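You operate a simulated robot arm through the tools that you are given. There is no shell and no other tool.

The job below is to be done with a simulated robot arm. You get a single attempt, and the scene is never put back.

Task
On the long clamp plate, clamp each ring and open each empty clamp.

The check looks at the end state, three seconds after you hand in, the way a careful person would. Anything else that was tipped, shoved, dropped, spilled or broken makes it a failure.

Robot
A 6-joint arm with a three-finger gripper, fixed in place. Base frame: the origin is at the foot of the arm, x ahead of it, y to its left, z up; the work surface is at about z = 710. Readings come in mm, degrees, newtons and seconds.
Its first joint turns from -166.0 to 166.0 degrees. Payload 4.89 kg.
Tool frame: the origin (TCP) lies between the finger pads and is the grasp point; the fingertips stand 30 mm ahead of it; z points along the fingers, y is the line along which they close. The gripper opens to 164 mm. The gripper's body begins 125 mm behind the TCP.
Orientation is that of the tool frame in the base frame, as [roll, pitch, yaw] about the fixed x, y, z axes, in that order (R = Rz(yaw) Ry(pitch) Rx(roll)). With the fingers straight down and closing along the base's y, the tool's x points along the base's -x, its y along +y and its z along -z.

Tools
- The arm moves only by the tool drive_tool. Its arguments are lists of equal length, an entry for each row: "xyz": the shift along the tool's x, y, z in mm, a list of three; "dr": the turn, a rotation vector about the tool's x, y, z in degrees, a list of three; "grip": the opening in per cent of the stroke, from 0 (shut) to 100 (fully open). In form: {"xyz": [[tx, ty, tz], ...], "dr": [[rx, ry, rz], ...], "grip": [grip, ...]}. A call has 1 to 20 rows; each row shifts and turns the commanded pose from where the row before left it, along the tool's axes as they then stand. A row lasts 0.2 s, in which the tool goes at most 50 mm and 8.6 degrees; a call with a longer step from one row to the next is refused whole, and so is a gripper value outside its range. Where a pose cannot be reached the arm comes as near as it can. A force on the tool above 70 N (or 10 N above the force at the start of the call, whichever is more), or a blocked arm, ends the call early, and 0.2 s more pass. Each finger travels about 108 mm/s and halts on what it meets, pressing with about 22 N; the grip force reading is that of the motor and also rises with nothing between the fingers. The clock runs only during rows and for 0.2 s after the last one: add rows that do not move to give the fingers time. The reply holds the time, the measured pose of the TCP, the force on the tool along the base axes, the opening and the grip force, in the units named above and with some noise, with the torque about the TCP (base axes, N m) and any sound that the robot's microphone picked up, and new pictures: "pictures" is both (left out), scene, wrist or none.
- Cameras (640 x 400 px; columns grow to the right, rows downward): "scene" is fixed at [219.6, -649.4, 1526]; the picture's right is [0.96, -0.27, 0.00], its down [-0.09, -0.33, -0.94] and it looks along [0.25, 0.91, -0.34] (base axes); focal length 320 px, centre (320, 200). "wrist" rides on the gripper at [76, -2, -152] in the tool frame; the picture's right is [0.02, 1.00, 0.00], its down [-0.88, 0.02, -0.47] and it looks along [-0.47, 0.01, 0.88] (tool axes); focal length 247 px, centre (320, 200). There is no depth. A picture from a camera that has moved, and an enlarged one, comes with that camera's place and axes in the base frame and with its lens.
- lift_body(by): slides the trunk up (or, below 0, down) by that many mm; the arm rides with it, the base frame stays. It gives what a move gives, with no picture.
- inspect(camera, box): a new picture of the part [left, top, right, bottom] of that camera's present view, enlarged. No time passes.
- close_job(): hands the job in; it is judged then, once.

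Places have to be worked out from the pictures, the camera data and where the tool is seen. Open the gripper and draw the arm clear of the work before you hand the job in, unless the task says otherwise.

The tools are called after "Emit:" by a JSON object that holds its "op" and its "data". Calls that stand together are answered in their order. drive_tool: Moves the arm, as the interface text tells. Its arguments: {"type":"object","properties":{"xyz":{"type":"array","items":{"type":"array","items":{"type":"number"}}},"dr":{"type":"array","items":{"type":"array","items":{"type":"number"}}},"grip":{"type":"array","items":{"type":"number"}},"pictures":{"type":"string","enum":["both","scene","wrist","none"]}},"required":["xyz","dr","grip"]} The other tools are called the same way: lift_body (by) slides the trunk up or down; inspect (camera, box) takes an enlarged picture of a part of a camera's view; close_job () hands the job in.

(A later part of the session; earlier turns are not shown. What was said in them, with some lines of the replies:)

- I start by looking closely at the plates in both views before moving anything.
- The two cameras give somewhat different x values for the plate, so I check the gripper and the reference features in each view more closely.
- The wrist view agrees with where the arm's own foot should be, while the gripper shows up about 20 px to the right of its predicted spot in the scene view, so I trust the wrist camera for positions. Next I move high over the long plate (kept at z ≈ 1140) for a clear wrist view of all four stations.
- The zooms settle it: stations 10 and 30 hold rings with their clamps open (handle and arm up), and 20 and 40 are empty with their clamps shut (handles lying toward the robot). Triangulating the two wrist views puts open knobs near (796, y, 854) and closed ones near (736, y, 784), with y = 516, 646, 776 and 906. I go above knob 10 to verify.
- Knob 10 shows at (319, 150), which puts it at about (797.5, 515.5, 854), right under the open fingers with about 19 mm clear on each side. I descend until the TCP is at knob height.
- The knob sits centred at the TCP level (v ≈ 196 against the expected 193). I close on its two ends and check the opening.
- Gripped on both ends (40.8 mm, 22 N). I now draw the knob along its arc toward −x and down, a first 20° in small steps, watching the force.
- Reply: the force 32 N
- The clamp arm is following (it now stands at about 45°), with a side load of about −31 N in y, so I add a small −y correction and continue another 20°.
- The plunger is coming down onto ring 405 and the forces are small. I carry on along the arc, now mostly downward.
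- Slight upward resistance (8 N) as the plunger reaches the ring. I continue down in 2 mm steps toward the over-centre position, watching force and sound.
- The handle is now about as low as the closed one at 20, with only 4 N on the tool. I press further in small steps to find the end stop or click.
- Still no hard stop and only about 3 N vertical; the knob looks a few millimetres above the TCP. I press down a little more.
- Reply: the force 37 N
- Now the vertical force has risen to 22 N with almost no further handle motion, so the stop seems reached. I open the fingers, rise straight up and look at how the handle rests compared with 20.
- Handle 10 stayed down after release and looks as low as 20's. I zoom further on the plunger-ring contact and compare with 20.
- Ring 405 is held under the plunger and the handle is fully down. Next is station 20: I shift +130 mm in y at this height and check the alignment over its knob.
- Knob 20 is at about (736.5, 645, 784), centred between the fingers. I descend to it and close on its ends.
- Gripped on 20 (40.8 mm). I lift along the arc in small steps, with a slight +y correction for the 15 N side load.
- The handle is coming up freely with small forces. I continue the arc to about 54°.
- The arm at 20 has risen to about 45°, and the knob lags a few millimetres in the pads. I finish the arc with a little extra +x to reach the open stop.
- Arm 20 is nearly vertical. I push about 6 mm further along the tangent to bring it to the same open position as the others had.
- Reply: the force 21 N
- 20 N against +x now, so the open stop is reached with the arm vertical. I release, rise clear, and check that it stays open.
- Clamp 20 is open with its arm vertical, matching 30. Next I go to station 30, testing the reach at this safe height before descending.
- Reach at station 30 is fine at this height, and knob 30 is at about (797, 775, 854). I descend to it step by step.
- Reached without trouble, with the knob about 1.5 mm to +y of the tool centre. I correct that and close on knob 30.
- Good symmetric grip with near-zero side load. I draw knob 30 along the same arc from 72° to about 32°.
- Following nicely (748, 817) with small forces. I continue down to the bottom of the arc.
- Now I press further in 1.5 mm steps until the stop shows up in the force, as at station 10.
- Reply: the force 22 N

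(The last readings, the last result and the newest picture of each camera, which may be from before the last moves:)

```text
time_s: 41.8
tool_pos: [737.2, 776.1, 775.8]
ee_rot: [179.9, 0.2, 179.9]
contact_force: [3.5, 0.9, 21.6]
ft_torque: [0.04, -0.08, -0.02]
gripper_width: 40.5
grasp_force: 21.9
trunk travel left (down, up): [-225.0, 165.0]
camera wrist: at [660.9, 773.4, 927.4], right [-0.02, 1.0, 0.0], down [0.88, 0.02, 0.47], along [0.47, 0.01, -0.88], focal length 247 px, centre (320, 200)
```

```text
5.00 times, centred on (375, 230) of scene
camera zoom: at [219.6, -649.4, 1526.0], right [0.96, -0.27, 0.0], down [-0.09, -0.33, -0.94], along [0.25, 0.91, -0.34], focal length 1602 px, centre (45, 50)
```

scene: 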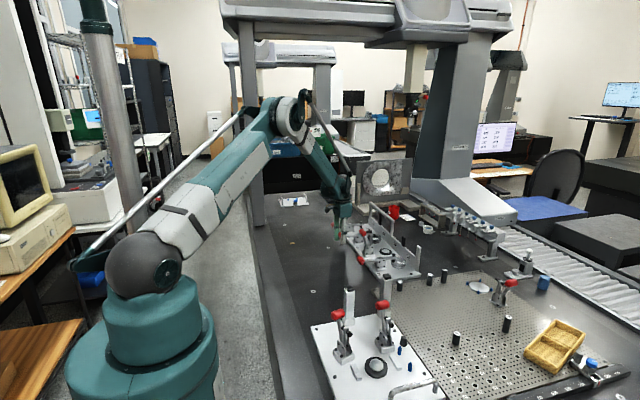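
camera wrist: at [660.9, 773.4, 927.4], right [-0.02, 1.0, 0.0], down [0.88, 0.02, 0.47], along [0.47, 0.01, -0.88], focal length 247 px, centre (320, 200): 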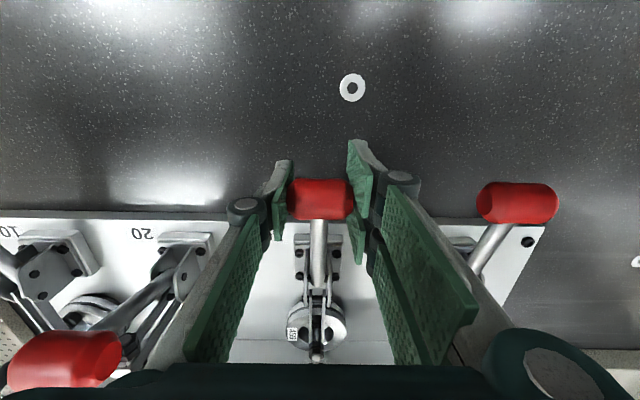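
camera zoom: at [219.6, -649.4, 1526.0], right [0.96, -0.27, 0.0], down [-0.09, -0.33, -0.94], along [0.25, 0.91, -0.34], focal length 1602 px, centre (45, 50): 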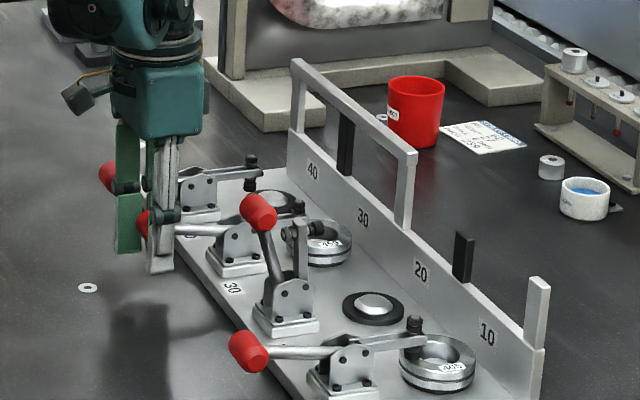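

The same 21.6 N stop is reached at the same height as at station 10. I release and rise, then check handle 30.

Emit:
{"op": "drive_tool", "data": {"xyz": [[0, 0, -0.5], [0, 0, 0], [0, 0, 0], [0, 0, -15], [0, 0, -35], [0, 0, -40], [0, 0, -40], [0, 0, 0]], "dr": [[0, 0, 0], [0, 0, 0], [0, 0, 0], [0, 0, 0], [0, 0, 0], [0, 0, 0], [0, 0, 0], [0, 0, 0]], "grip": [30, 50, 50, 50, 50, 50, 50, 50]}}

Emit:
{"op": "inspect", "data": {"camera": "wrist", "box": [240, 100, 400, 300]}}

Emit:
{"op": "inspect", "data": {"camera": "scene", "box": [335, 210, 400, 255]}}

```text
time_s: 43.6
tool_pos: [737.6, 775.2, 905.4]
ee_rot: [180.0, 0.0, -180.0]
contact_force: [-0.5, -1.1, 0.4]
ft_torque: [0.06, -0.07, 0.03]
gripper_width: 82.1
grasp_force: 0.1
trunk travel left (down, up): [-225.0, 165.0]
camera wrist: at [660.1, 774.3, 1056.8], right [-0.02, 1.0, 0.0], down [0.88, 0.02, 0.47], along [0.47, 0.01, -0.88], focal length 247 px, centre (320, 200)
```

scene: 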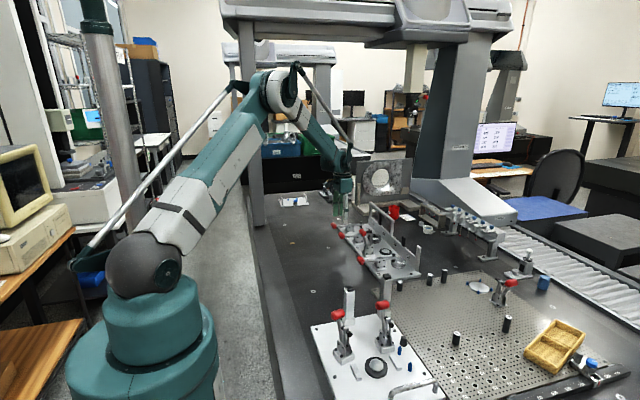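
wrist: 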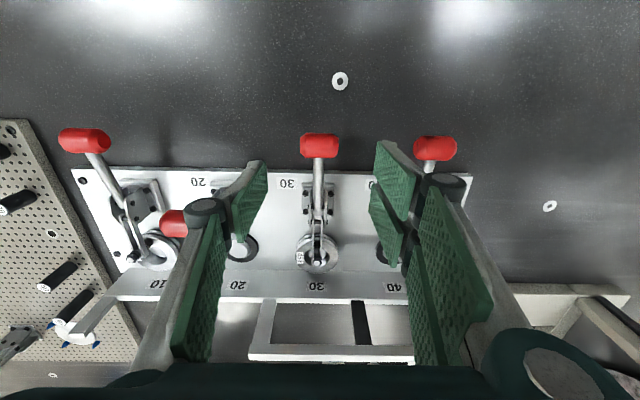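

```text
2.00 times, centred on (320, 200) of wrist
camera zoom: at [660.1, 774.3, 1056.8], right [-0.02, 1.0, 0.0], down [0.88, 0.02, 0.47], along [0.47, 0.01, -0.88], focal length 494 px, centre (320, 200)
```

zoom: 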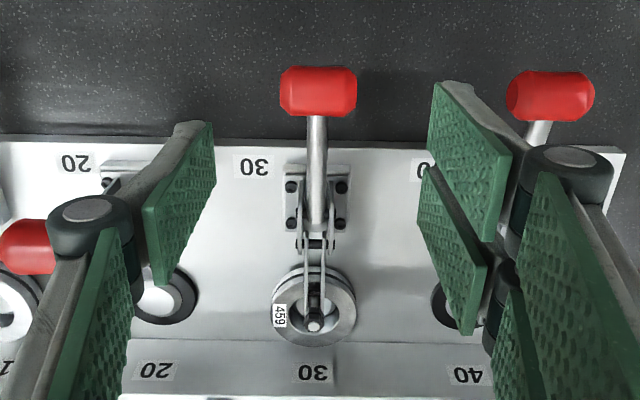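

```text
8.89 times, centred on (368, 232) of scene
camera zoom: at [219.6, -649.4, 1526.0], right [0.96, -0.27, 0.0], down [-0.09, -0.33, -0.94], along [0.25, 0.91, -0.34], focal length 2848 px, centre (-102, -89)
```

zoom: 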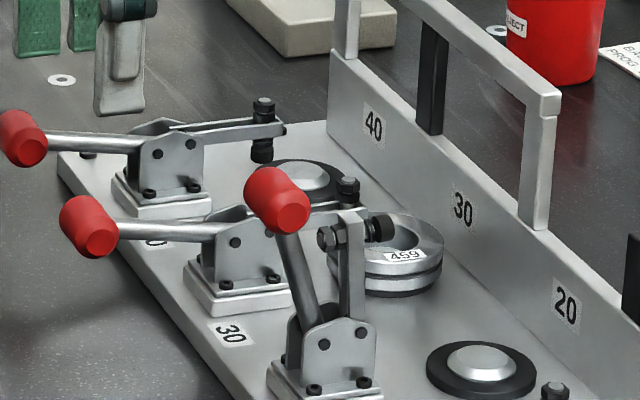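

Clamp 30 is closed on ring 459 with its handle as low as 40's. Last is station 40 (y ≈ 906), the farthest, so I test the reach above it first, including the open-knob end position, while staying at z ≈ 905 to 985.

Emit:
{"op": "drive_tool", "data": {"xyz": [[0, 32.7, -10], [0, 32.7, -10], [0, 32.7, -10], [0, 32.7, -10], [0, 0, 0]], "dr": [[0, 0, 0], [0, 0, 0], [0, 0, 0], [0, 0, 0], [0, 0, 0]], "grip": [50, 50, 50, 50, 50]}}

Emit:
{"op": "inspect", "data": {"camera": "wrist", "box": [240, 100, 400, 200]}}

```text
time_s: 44.8
tool_pos: [740.4, 906.5, 945.3]
ee_rot: [180.0, 0.0, 180.0]
contact_force: [0.6, -0.7, -0.4]
ft_torque: [-0.07, -0.01, -0.01]
gripper_width: 82.2
grasp_force: 0.0
trunk travel left (down, up): [-225.0, 165.0]
camera wrist: at [663.6, 903.3, 1097.1], right [-0.02, 1.0, 0.0], down [0.88, 0.02, 0.47], along [0.47, 0.01, -0.88], focal length 247 px, centre (320, 200)
```

scene: 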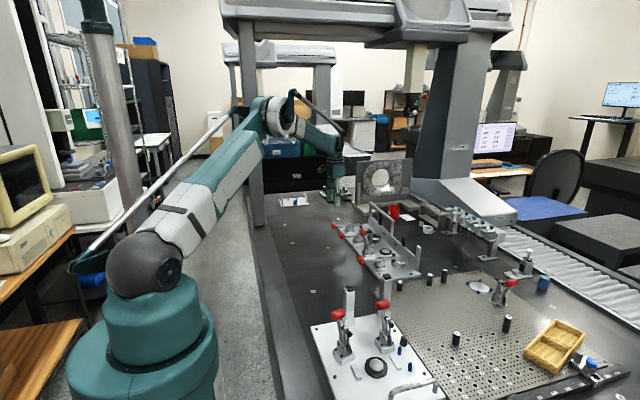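
wrist: 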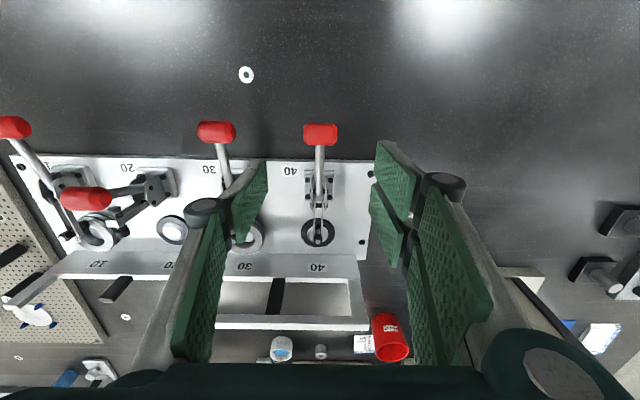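

```text
4.00 times, centred on (320, 150) of wrist
camera zoom: at [663.6, 903.3, 1097.1], right [-0.02, 1.0, 0.0], down [0.88, 0.02, 0.47], along [0.47, 0.01, -0.88], focal length 988 px, centre (320, 400)
```

zoom: 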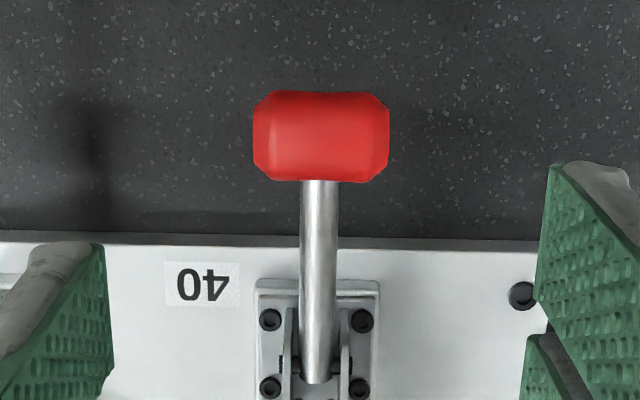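

Still reachable here. Before gripping, I test the end-of-opening position (x ≈ 803, z ≈ 875) in free space; the fingertips at z ≈ 845 stay well above the closed clamp 40.

Emit:
{"op": "drive_tool", "data": {"xyz": [[-32, 0, 0], [-31, 0, 0], [0, 0, 35], [0, 0, 35], [0, 0, 0]], "dr": [[0, 0, 0], [0, 0, 0], [0, 0, 0], [0, 0, 0], [0, 0, 0]], "grip": [50, 50, 50, 50, 50]}}

```text
time_s: 46.0
tool_pos: [802.3, 906.8, 874.0]
ee_rot: [180.0, 0.0, -179.9]
contact_force: [0.1, 0.3, -0.4]
ft_torque: [-0.02, 0.07, -0.02]
gripper_width: 81.9
grasp_force: 0.0
trunk travel left (down, up): [-225.0, 165.0]
camera wrist: at [726.1, 904.9, 1026.4], right [-0.02, 1.0, 0.0], down [0.88, 0.02, 0.47], along [0.47, 0.01, -0.88], focal length 247 px, centre (320, 200)
```

scene: 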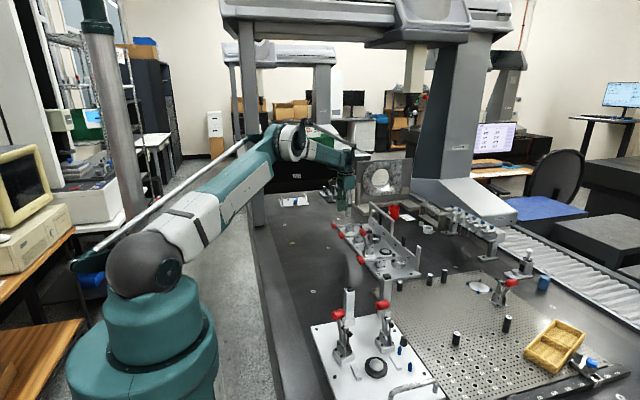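
wrist: 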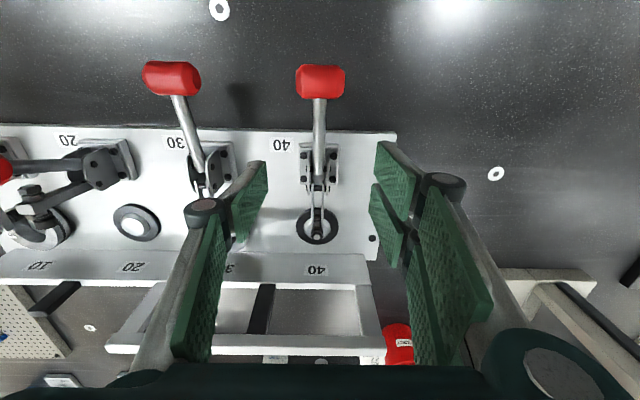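

The end position is reachable with the tool straight down. I return over knob 40 at (737, 905), descend to it and close on its ends.

Emit:
{"op": "drive_tool", "data": {"xyz": [[32.5, -0.7, 0], [32.5, -0.7, 0], [0, 0, 35], [0, 0, 30], [0, 0, 17], [0, 0, 10], [0, 0, 0]], "dr": [[0, 0, 0], [0, 0, 0], [0, 0, 0], [0, 0, 0], [0, 0, 0], [0, 0, 0], [0, 0, 0]], "grip": [50, 50, 50, 50, 50, 50, 50]}}

Emit:
{"op": "inspect", "data": {"camera": "wrist", "box": [240, 130, 400, 280]}}

```text
time_s: 47.6
tool_pos: [737.4, 904.7, 782.1]
ee_rot: [-180.0, 0.1, -180.0]
contact_force: [0.6, 0.0, -0.6]
ft_torque: [-0.02, 0.02, 0.02]
gripper_width: 82.0
grasp_force: 0.1
trunk travel left (down, up): [-225.0, 165.0]
camera wrist: at [661.2, 904.2, 933.7], right [-0.02, 1.0, 0.0], down [0.88, 0.02, 0.47], along [0.47, 0.01, -0.88], focal length 247 px, centre (320, 200)
```

scene: 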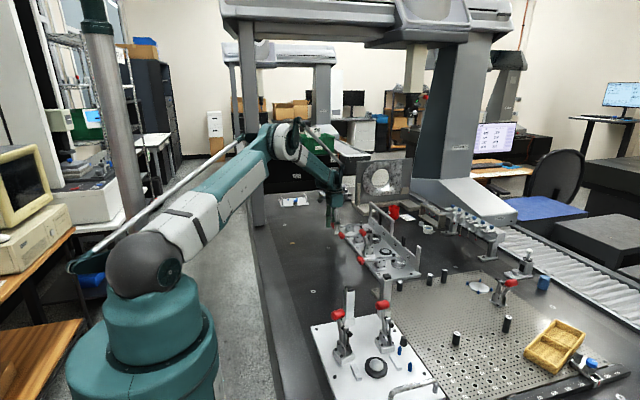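
wrist: 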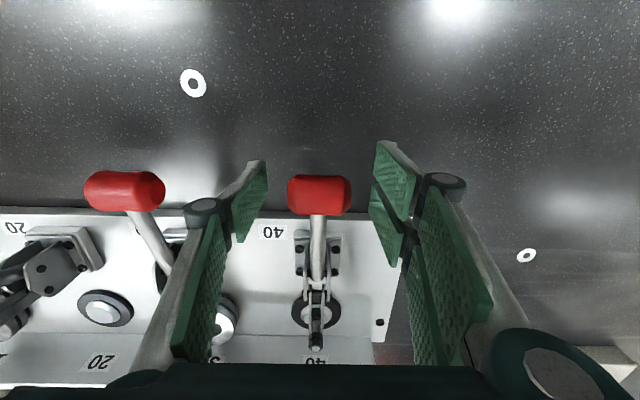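

```text
2.67 times, centred on (320, 205) of wrist
camera zoom: at [661.2, 904.2, 933.7], right [-0.02, 1.0, 0.0], down [0.88, 0.02, 0.47], along [0.47, 0.01, -0.88], focal length 659 px, centre (320, 187)
```

zoom: 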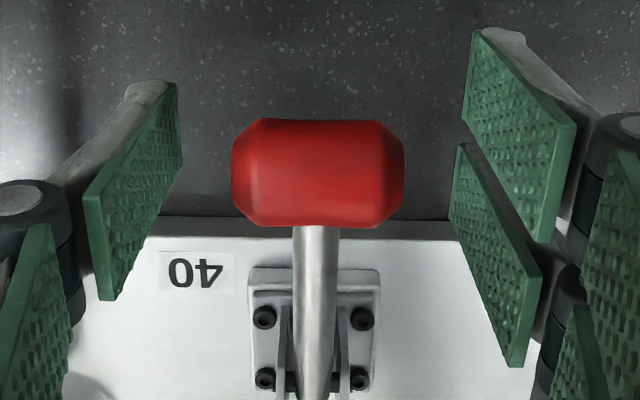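

Knob 40 is centred (within about 0.5 mm) at TCP height. I close the fingers on it.

Emit:
{"op": "drive_tool", "data": {"xyz": [[0, -0.5, 0], [0, 0, 0], [0, 0, 0], [0, 0, 0], [0, 0, 0]], "dr": [[0, 0, 0], [0, 0, 0], [0, 0, 0], [0, 0, 0], [0, 0, 0]], "grip": [50, 38, 27, 15, 15], "pictures": "wrist"}}

```text
time_s: 48.8
tool_pos: [736.6, 904.0, 781.7]
ee_rot: [-180.0, -0.1, 179.9]
contact_force: [6.8, 13.0, 3.9]
ft_torque: [0.25, -0.18, -0.08]
gripper_width: 40.9
grasp_force: 22.3
trunk travel left (down, up): [-225.0, 165.0]
camera wrist: at [660.9, 903.4, 933.5], right [-0.02, 1.0, 0.0], down [0.88, 0.02, 0.47], along [0.47, 0.01, -0.88], focal length 247 px, centre (320, 200)
```

wrist: 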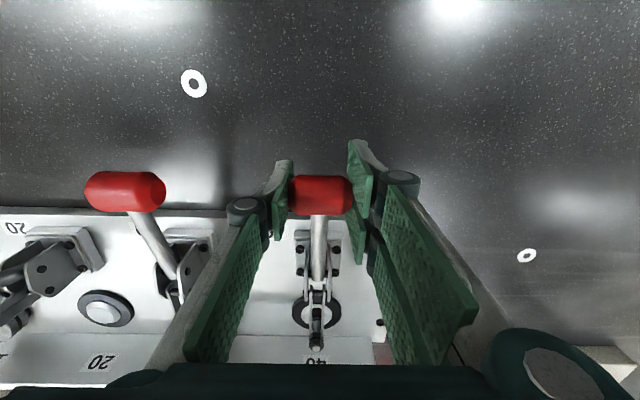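

Gripped on knob 40 (40.9 mm). I lift along the arc as at station 20, with a 0.6 mm +y correction for the side load.

Emit:
{"op": "drive_tool", "data": {"xyz": [[0, 0.6, 0], [-0.7, 0, -3.7], [-0.8, 0, -3.8], [-1.1, 0, -3.7], [-1.1, 0, -3.6], [-1.4, 0, -3.6], [-1.4, 0, -3.5], [-1.7, 0, -3.5], [-1.7, 0, -3.4], [-2.0, 0, -3.3], [-2.0, 0, -3.2], [0, 0, 0]], "dr": [[0, 0, 0], [0, 0, 0], [0, 0, 0], [0, 0, 0], [0, 0, 0], [0, 0, 0], [0, 0, 0], [0, 0, 0], [0, 0, 0], [0, 0, 0], [0, 0, 0], [0, 0, 0]], "grip": [15, 15, 15, 15, 15, 15, 15, 15, 15, 15, 15, 15]}}

Emit:
{"op": "inspect", "data": {"camera": "wrist", "box": [240, 130, 400, 280]}}

Emit:
{"op": "inspect", "data": {"camera": "scene", "box": [325, 190, 425, 270]}}

```text
time_s: 51.4
tool_pos: [750.2, 904.8, 817.9]
ee_rot: [179.9, 0.0, -179.9]
contact_force: [-4.9, 1.9, -6.7]
ft_torque: [0.06, 0.63, 0.01]
gripper_width: 41.0
grasp_force: 22.2
trunk travel left (down, up): [-225.0, 165.0]
camera wrist: at [673.2, 903.6, 969.2], right [-0.02, 1.0, 0.0], down [0.88, 0.02, 0.47], along [0.47, 0.01, -0.88], focal length 247 px, centre (320, 200)
```

scene: 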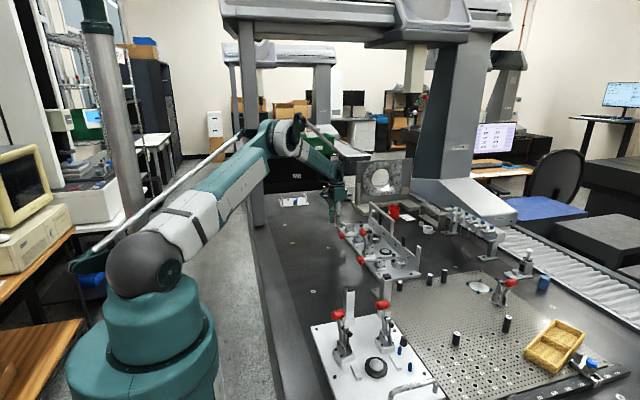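
wrist: 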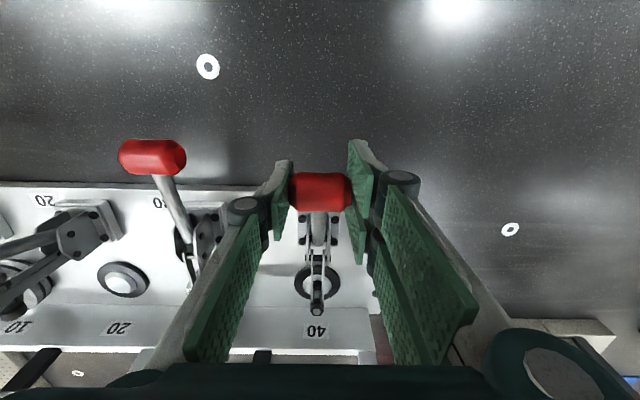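

```text
2.67 times, centred on (320, 205) of wrist
camera zoom: at [673.2, 903.6, 969.2], right [-0.02, 1.0, 0.0], down [0.88, 0.02, 0.47], along [0.47, 0.01, -0.88], focal length 659 px, centre (320, 187)
```

zoom: 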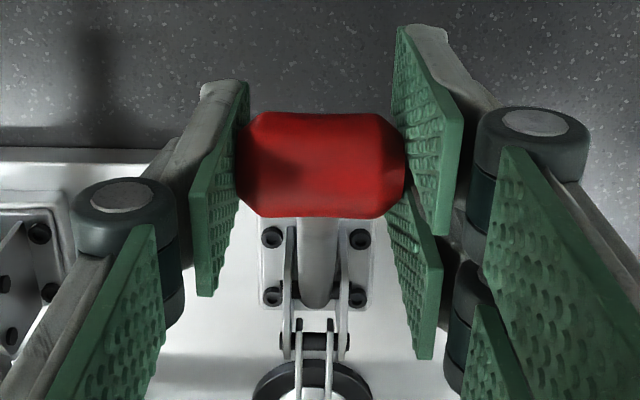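

```text
5.00 times, centred on (375, 230) of scene
camera zoom: at [219.6, -649.4, 1526.0], right [0.96, -0.27, 0.0], down [-0.09, -0.33, -0.94], along [0.25, 0.91, -0.34], focal length 1602 px, centre (45, 50)
```

zoom: 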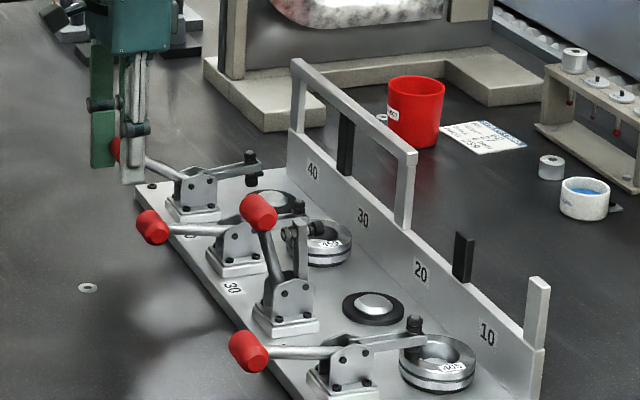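

Handle 40 is rising smoothly, now at about 34°. I continue the arc up to the open position with small extra +x at the end.

Emit:
{"op": "drive_tool", "data": {"xyz": [[-2.3, 0, -3.1], [-2.3, 0, -3.1], [-2.5, 0, -2.9], [-2.6, 0, -2.8], [-2.8, 0, -2.7], [-2.8, 0, -2.6], [-3.0, 0, -2.4], [-3.0, 0, -2.4], [-3.2, 0, -2.1], [-3.2, 0, -2.1], [-3.3, 0, -1.9], [-3.4, 0, -1.8], [-3.5, 0, -1.6], [-3.6, 0, -1.5], [-3.6, 0, -1.3], [-3.6, 0, -1.1], [0, 0, 0]], "dr": [[0, 0, 0], [0, 0, 0], [0, 0, 0], [0, 0, 0], [0, 0, 0], [0, 0, 0], [0, 0, 0], [0, 0, 0], [0, 0, 0], [0, 0, 0], [0, 0, 0], [0, 0, 0], [0, 0, 0], [0, 0, 0], [0, 0, 0], [0, 0, 0], [0, 0, 0]], "grip": [15, 15, 15, 15, 15, 15, 15, 15, 15, 15, 15, 15, 15, 15, 15, 15, 15]}}

Emit:
{"op": "inspect", "data": {"camera": "wrist", "box": [240, 130, 400, 280]}}

Emit:
{"op": "inspect", "data": {"camera": "scene", "box": [325, 190, 425, 270]}}

```text
time_s: 55.0
tool_pos: [798.3, 905.9, 854.5]
ee_rot: [179.9, 0.0, 179.9]
contact_force: [-8.3, 13.9, 6.4]
ft_torque: [0.22, 0.72, 0.0]
gripper_width: 41.5
grasp_force: 22.1
trunk travel left (down, up): [-225.0, 165.0]
camera wrist: at [722.0, 903.5, 1005.6], right [-0.02, 1.0, 0.0], down [0.88, 0.02, 0.47], along [0.47, 0.01, -0.88], focal length 247 px, centre (320, 200)
```

scene: 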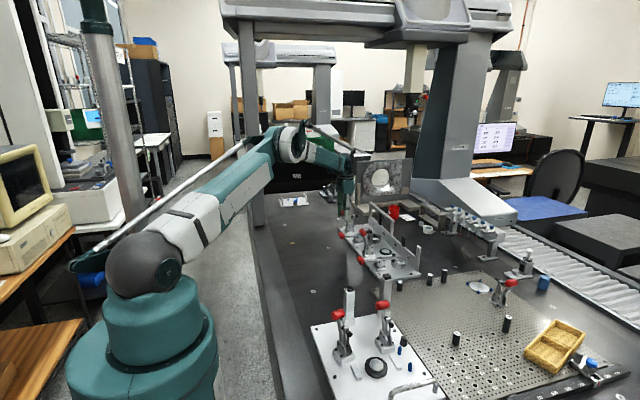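
wrist: 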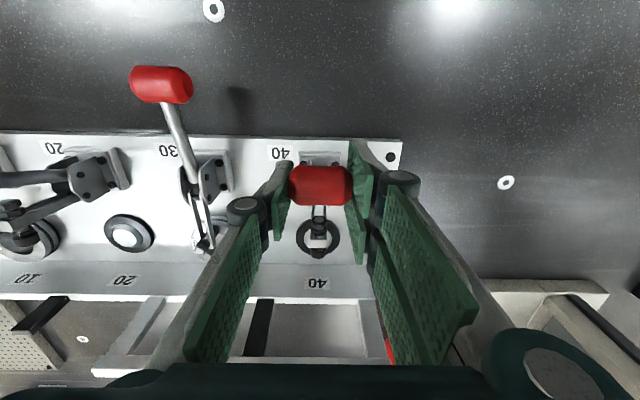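

```text
2.67 times, centred on (320, 205) of wrist
camera zoom: at [722.0, 903.5, 1005.6], right [-0.02, 1.0, 0.0], down [0.88, 0.02, 0.47], along [0.47, 0.01, -0.88], focal length 659 px, centre (320, 187)
```

zoom: 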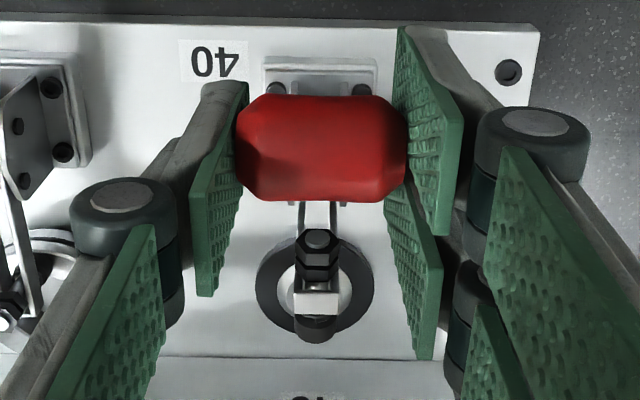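

```text
5.00 times, centred on (375, 230) of scene
camera zoom: at [219.6, -649.4, 1526.0], right [0.96, -0.27, 0.0], down [-0.09, -0.33, -0.94], along [0.25, 0.91, -0.34], focal length 1602 px, centre (45, 50)
```

zoom: 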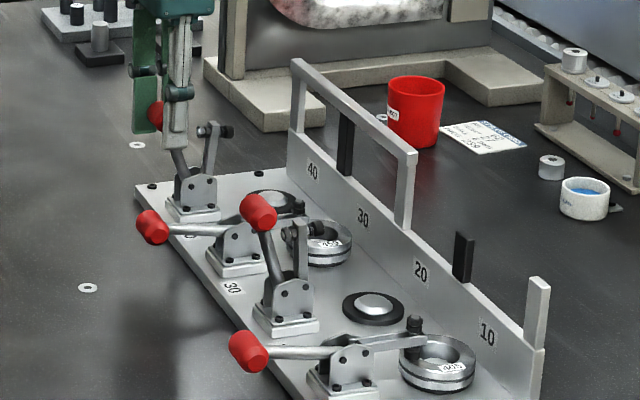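

Identical to station 20 at this stage; I push the remaining 7 to 8 mm along the tangent to the open stop.

Emit:
{"op": "drive_tool", "data": {"xyz": [[-2, 0.5, -0.5], [-2, 0, -0.4], [-2, 0, -0.3], [-1.5, 0, -0.2], [0, 0, 0]], "dr": [[0, 0, 0], [0, 0, 0], [0, 0, 0], [0, 0, 0], [0, 0, 0]], "grip": [15, 15, 15, 15, 15]}}

Emit:
{"op": "inspect", "data": {"camera": "wrist", "box": [240, 130, 400, 280]}}

```text
time_s: 56.2
tool_pos: [805.5, 904.7, 855.3]
ee_rot: [-180.0, 0.0, -180.0]
contact_force: [-21.5, 1.3, 1.0]
ft_torque: [0.02, 0.32, 0.03]
gripper_width: 41.0
grasp_force: 21.2
trunk travel left (down, up): [-225.0, 165.0]
camera wrist: at [728.6, 903.6, 1006.2], right [-0.02, 1.0, 0.0], down [0.88, 0.02, 0.47], along [0.47, 0.01, -0.88], focal length 247 px, centre (320, 200)
```

scene: 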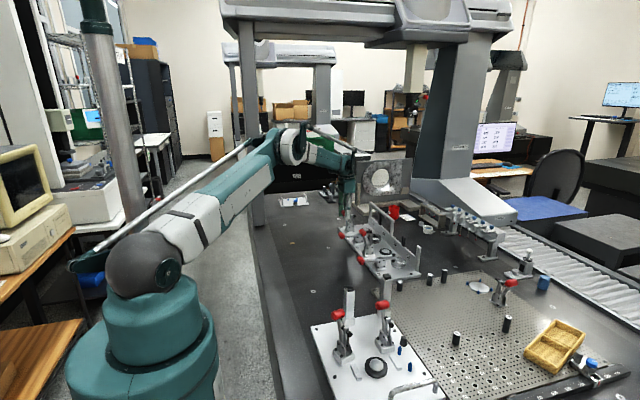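
wrist: 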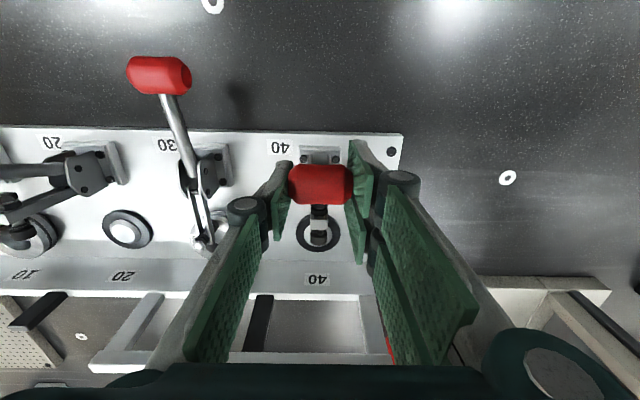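

```text
2.67 times, centred on (320, 205) of wrist
camera zoom: at [728.6, 903.6, 1006.2], right [-0.02, 1.0, 0.0], down [0.88, 0.02, 0.47], along [0.47, 0.01, -0.88], focal length 659 px, centre (320, 187)
```

zoom: 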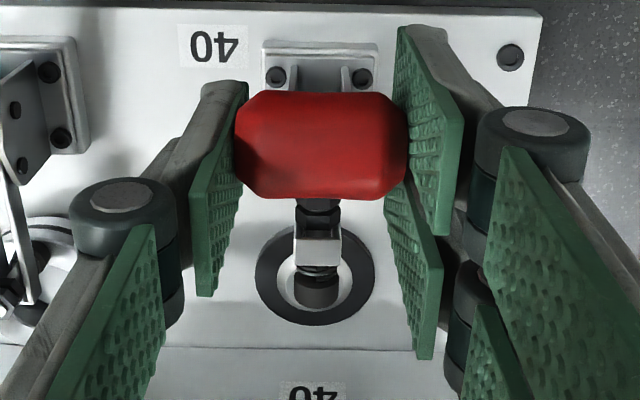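

The open stop is reached (21.5 N, same picture as at 20). I release and rise straight up well clear.

Emit:
{"op": "drive_tool", "data": {"xyz": [[2, 0, 0], [0, 0, 0], [0, 0, 0], [0, 0, -20], [0, 0, -40], [0, 0, -45], [0, 0, -45], [0, 0, -45], [0, 0, 0]], "dr": [[0, 0, 0], [0, 0, 0], [0, 0, 0], [0, 0, 0], [0, 0, 0], [0, 0, 0], [0, 0, 0], [0, 0, 0], [0, 0, 0]], "grip": [30, 50, 50, 50, 50, 50, 50, 50, 50]}}

Emit:
{"op": "inspect", "data": {"camera": "scene", "box": [325, 200, 425, 280]}}

Emit:
{"op": "inspect", "data": {"camera": "wrist", "box": [100, 80, 420, 280]}}

```text
time_s: 58.2
tool_pos: [802.4, 904.8, 1049.8]
ee_rot: [-180.0, 0.0, -180.0]
contact_force: [-0.4, -1.0, 0.6]
ft_torque: [0.08, -0.03, 0.01]
gripper_width: 82.2
grasp_force: 0.0
trunk travel left (down, up): [-225.0, 165.0]
camera wrist: at [727.1, 903.3, 1202.6], right [-0.02, 1.0, 0.0], down [0.88, 0.02, 0.47], along [0.47, 0.01, -0.88], focal length 247 px, centre (320, 200)
```

scene: 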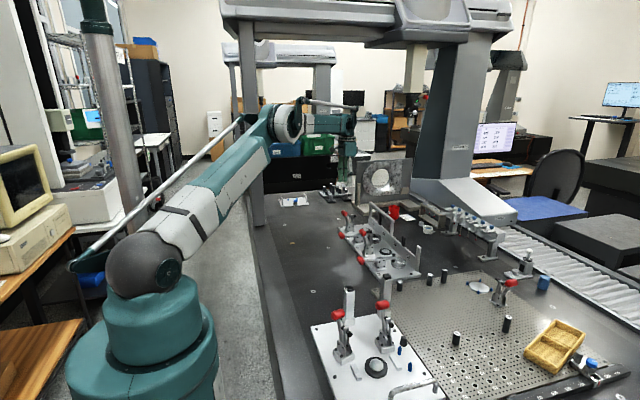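
wrist: 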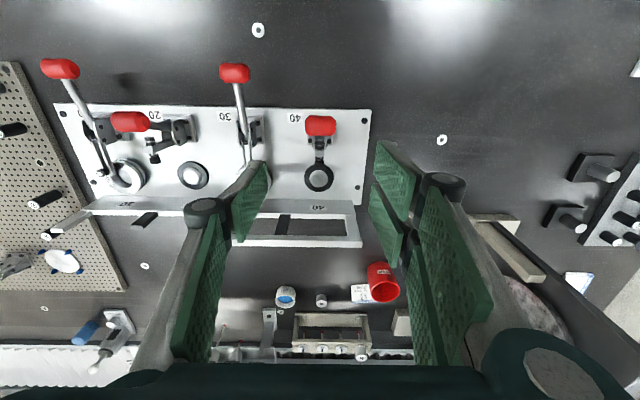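

```text
5.00 times, centred on (375, 240) of scene
camera zoom: at [219.6, -649.4, 1526.0], right [0.96, -0.27, 0.0], down [-0.09, -0.33, -0.94], along [0.25, 0.91, -0.34], focal length 1602 px, centre (45, 0)
```

zoom: 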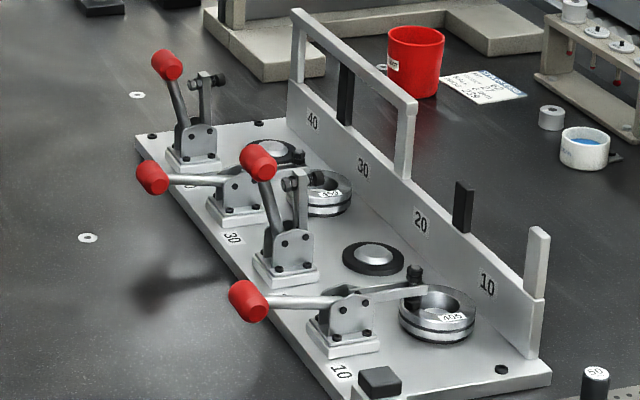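

```text
2.00 times, centred on (260, 180) of wrist
camera zoom: at [727.1, 903.3, 1202.6], right [-0.02, 1.0, 0.0], down [0.88, 0.02, 0.47], along [0.47, 0.01, -0.88], focal length 494 px, centre (440, 240)
```

zoom: 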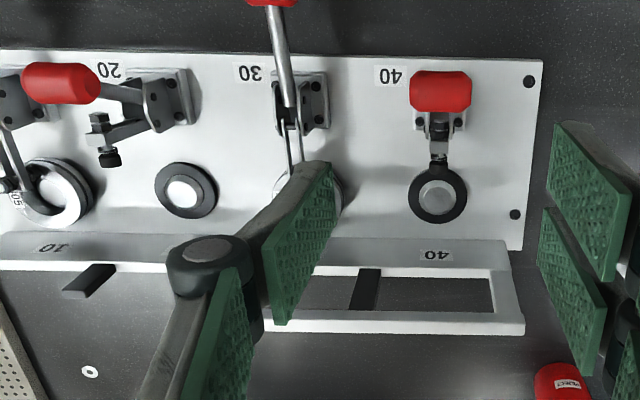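

All four stations now read as wanted: 10 and 30 clamped on their rings, 20 and 40 open, with the plate and rings where they were. I draw the arm back toward its starting place and open the gripper fully.

Emit:
{"op": "drive_tool", "data": {"xyz": [[25.5, -36.5, -6], [25.5, -36.5, -6], [25.5, -36.5, -6], [25.5, -36.5, -6], [25.5, -36.5, -6], [25.5, -36.5, -6], [25.5, -36.5, -6], [25.5, -36.5, -6], [25.5, -36.5, -6], [25.5, -36.5, -6], [25.5, -36.5, -6], [25.5, -36.5, -6], [25.5, -36.5, -6], [25.5, -36.5, -6], [25.5, -36.5, -6], [0, 0, 0]], "dr": [[0, 0, 0], [0, 0, 0], [0, 0, 0], [0, 0, 0], [0, 0, 0], [0, 0, 0], [0, 0, 0], [0, 0, 0], [0, 0, 0], [0, 0, 0], [0, 0, 0], [0, 0, 0], [0, 0, 0], [0, 0, 0], [0, 0, 0], [0, 0, 0]], "grip": [50, 60, 70, 80, 90, 100, 100, 100, 100, 100, 100, 100, 100, 100, 100, 100]}}

Emit:
{"op": "inspect", "data": {"camera": "scene", "box": [330, 205, 395, 250]}}

Emit:
{"op": "inspect", "data": {"camera": "scene", "box": [360, 230, 425, 275]}}

Emit:
{"op": "inspect", "data": {"camera": "wrist", "box": [320, 220, 520, 345]}}

```text
time_s: 61.6
tool_pos: [420.1, 356.7, 1138.5]
ee_rot: [180.0, -0.1, -179.9]
contact_force: [-1.5, -1.8, 0.2]
ft_torque: [0.14, -0.16, 0.04]
gripper_width: 164.2
grasp_force: 0.1
trunk travel left (down, up): [-225.0, 165.0]
camera wrist: at [344.0, 355.6, 1291.2], right [-0.02, 1.0, 0.0], down [0.88, 0.02, 0.47], along [0.47, 0.01, -0.88], focal length 247 px, centre (320, 200)
```

scene: 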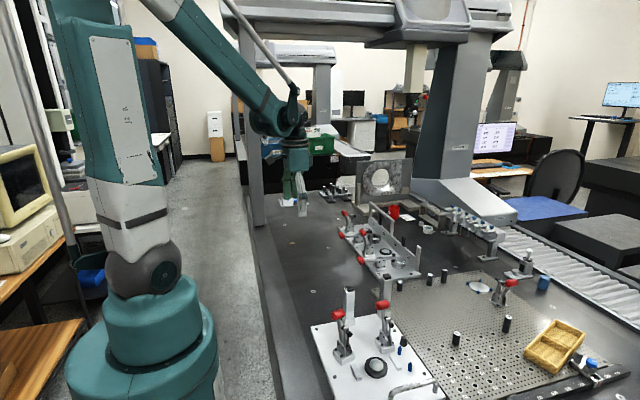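
wrist: 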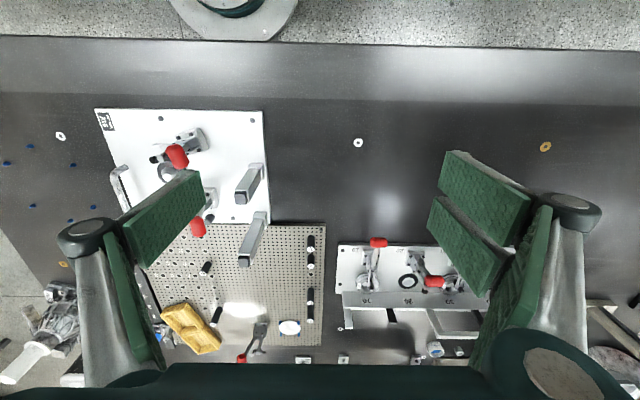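

```text
8.89 times, centred on (362, 228) of scene
camera zoom: at [219.6, -649.4, 1526.0], right [0.96, -0.27, 0.0], down [-0.09, -0.33, -0.94], along [0.25, 0.91, -0.34], focal length 2848 px, centre (-58, -44)
```

zoom: 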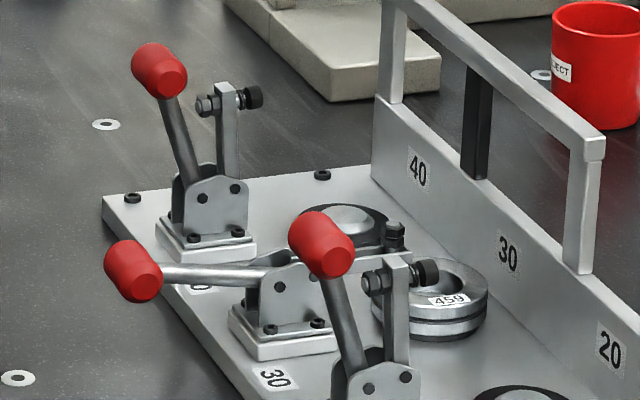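

```text
8.89 times, centred on (392, 252) of scene
camera zoom: at [219.6, -649.4, 1526.0], right [0.96, -0.27, 0.0], down [-0.09, -0.33, -0.94], along [0.25, 0.91, -0.34], focal length 2848 px, centre (-324, -267)
```

zoom: 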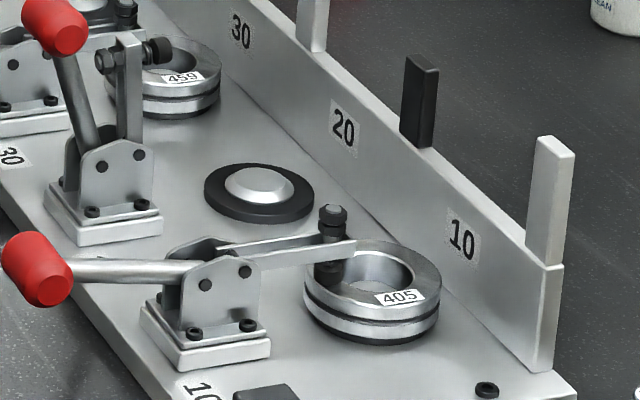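

```text
3.20 times, centred on (420, 282) of wrist
camera zoom: at [344.0, 355.6, 1291.2], right [-0.02, 1.0, 0.0], down [0.88, 0.02, 0.47], along [0.47, 0.01, -0.88], focal length 790 px, centre (0, -64)
```

zoom: 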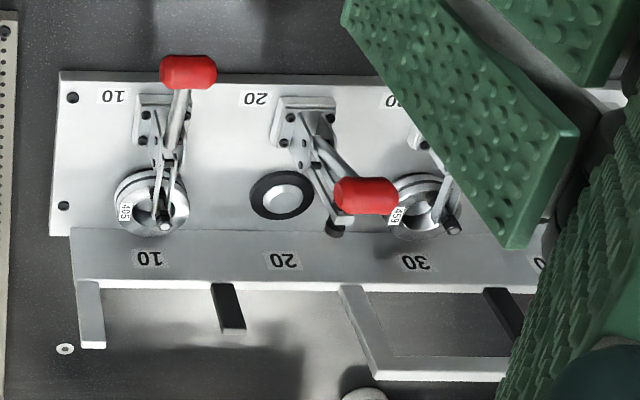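

Final pictures show 10 and 30 closed with plungers on rings 405 and 459, and 20 and 40 open with arms upright. The plate, the rings and everything else sit where they started. The gripper is open and clear, so I hand in.

Emit:
{"op": "close_job", "data": {}}

```text
The job is handed in.
```

The long clamp plate is set as asked: both rings are clamped and both empty clamps are open. I've handed the job in, but no verdict has come back yet.

| Station | Contents | Clamp at start | Clamp now |
|---|---|---|---|
| 10 | Ring 405 | Open | Closed on the ring |
| 20 | Empty | Closed | Open |
| 30 | Ring 459 | Open | Closed on the ring |
| 40 | Empty | Closed | Open |

- **Closed clamps:** I pressed both handles to their stops, where the tool felt about 22 N. They stayed down after release, as low as the clamps that were closed at the start.
- **Open clamps:** both arms stand upright and stayed there after release.
- **Locking:** the robot's microphone reported no click, so I judged the clamps locked from the force and the handle positions.
- **Surroundings:** the last pictures show the plate, the rings and everything else where they started. The arm is back near its starting place with the gripper fully open.
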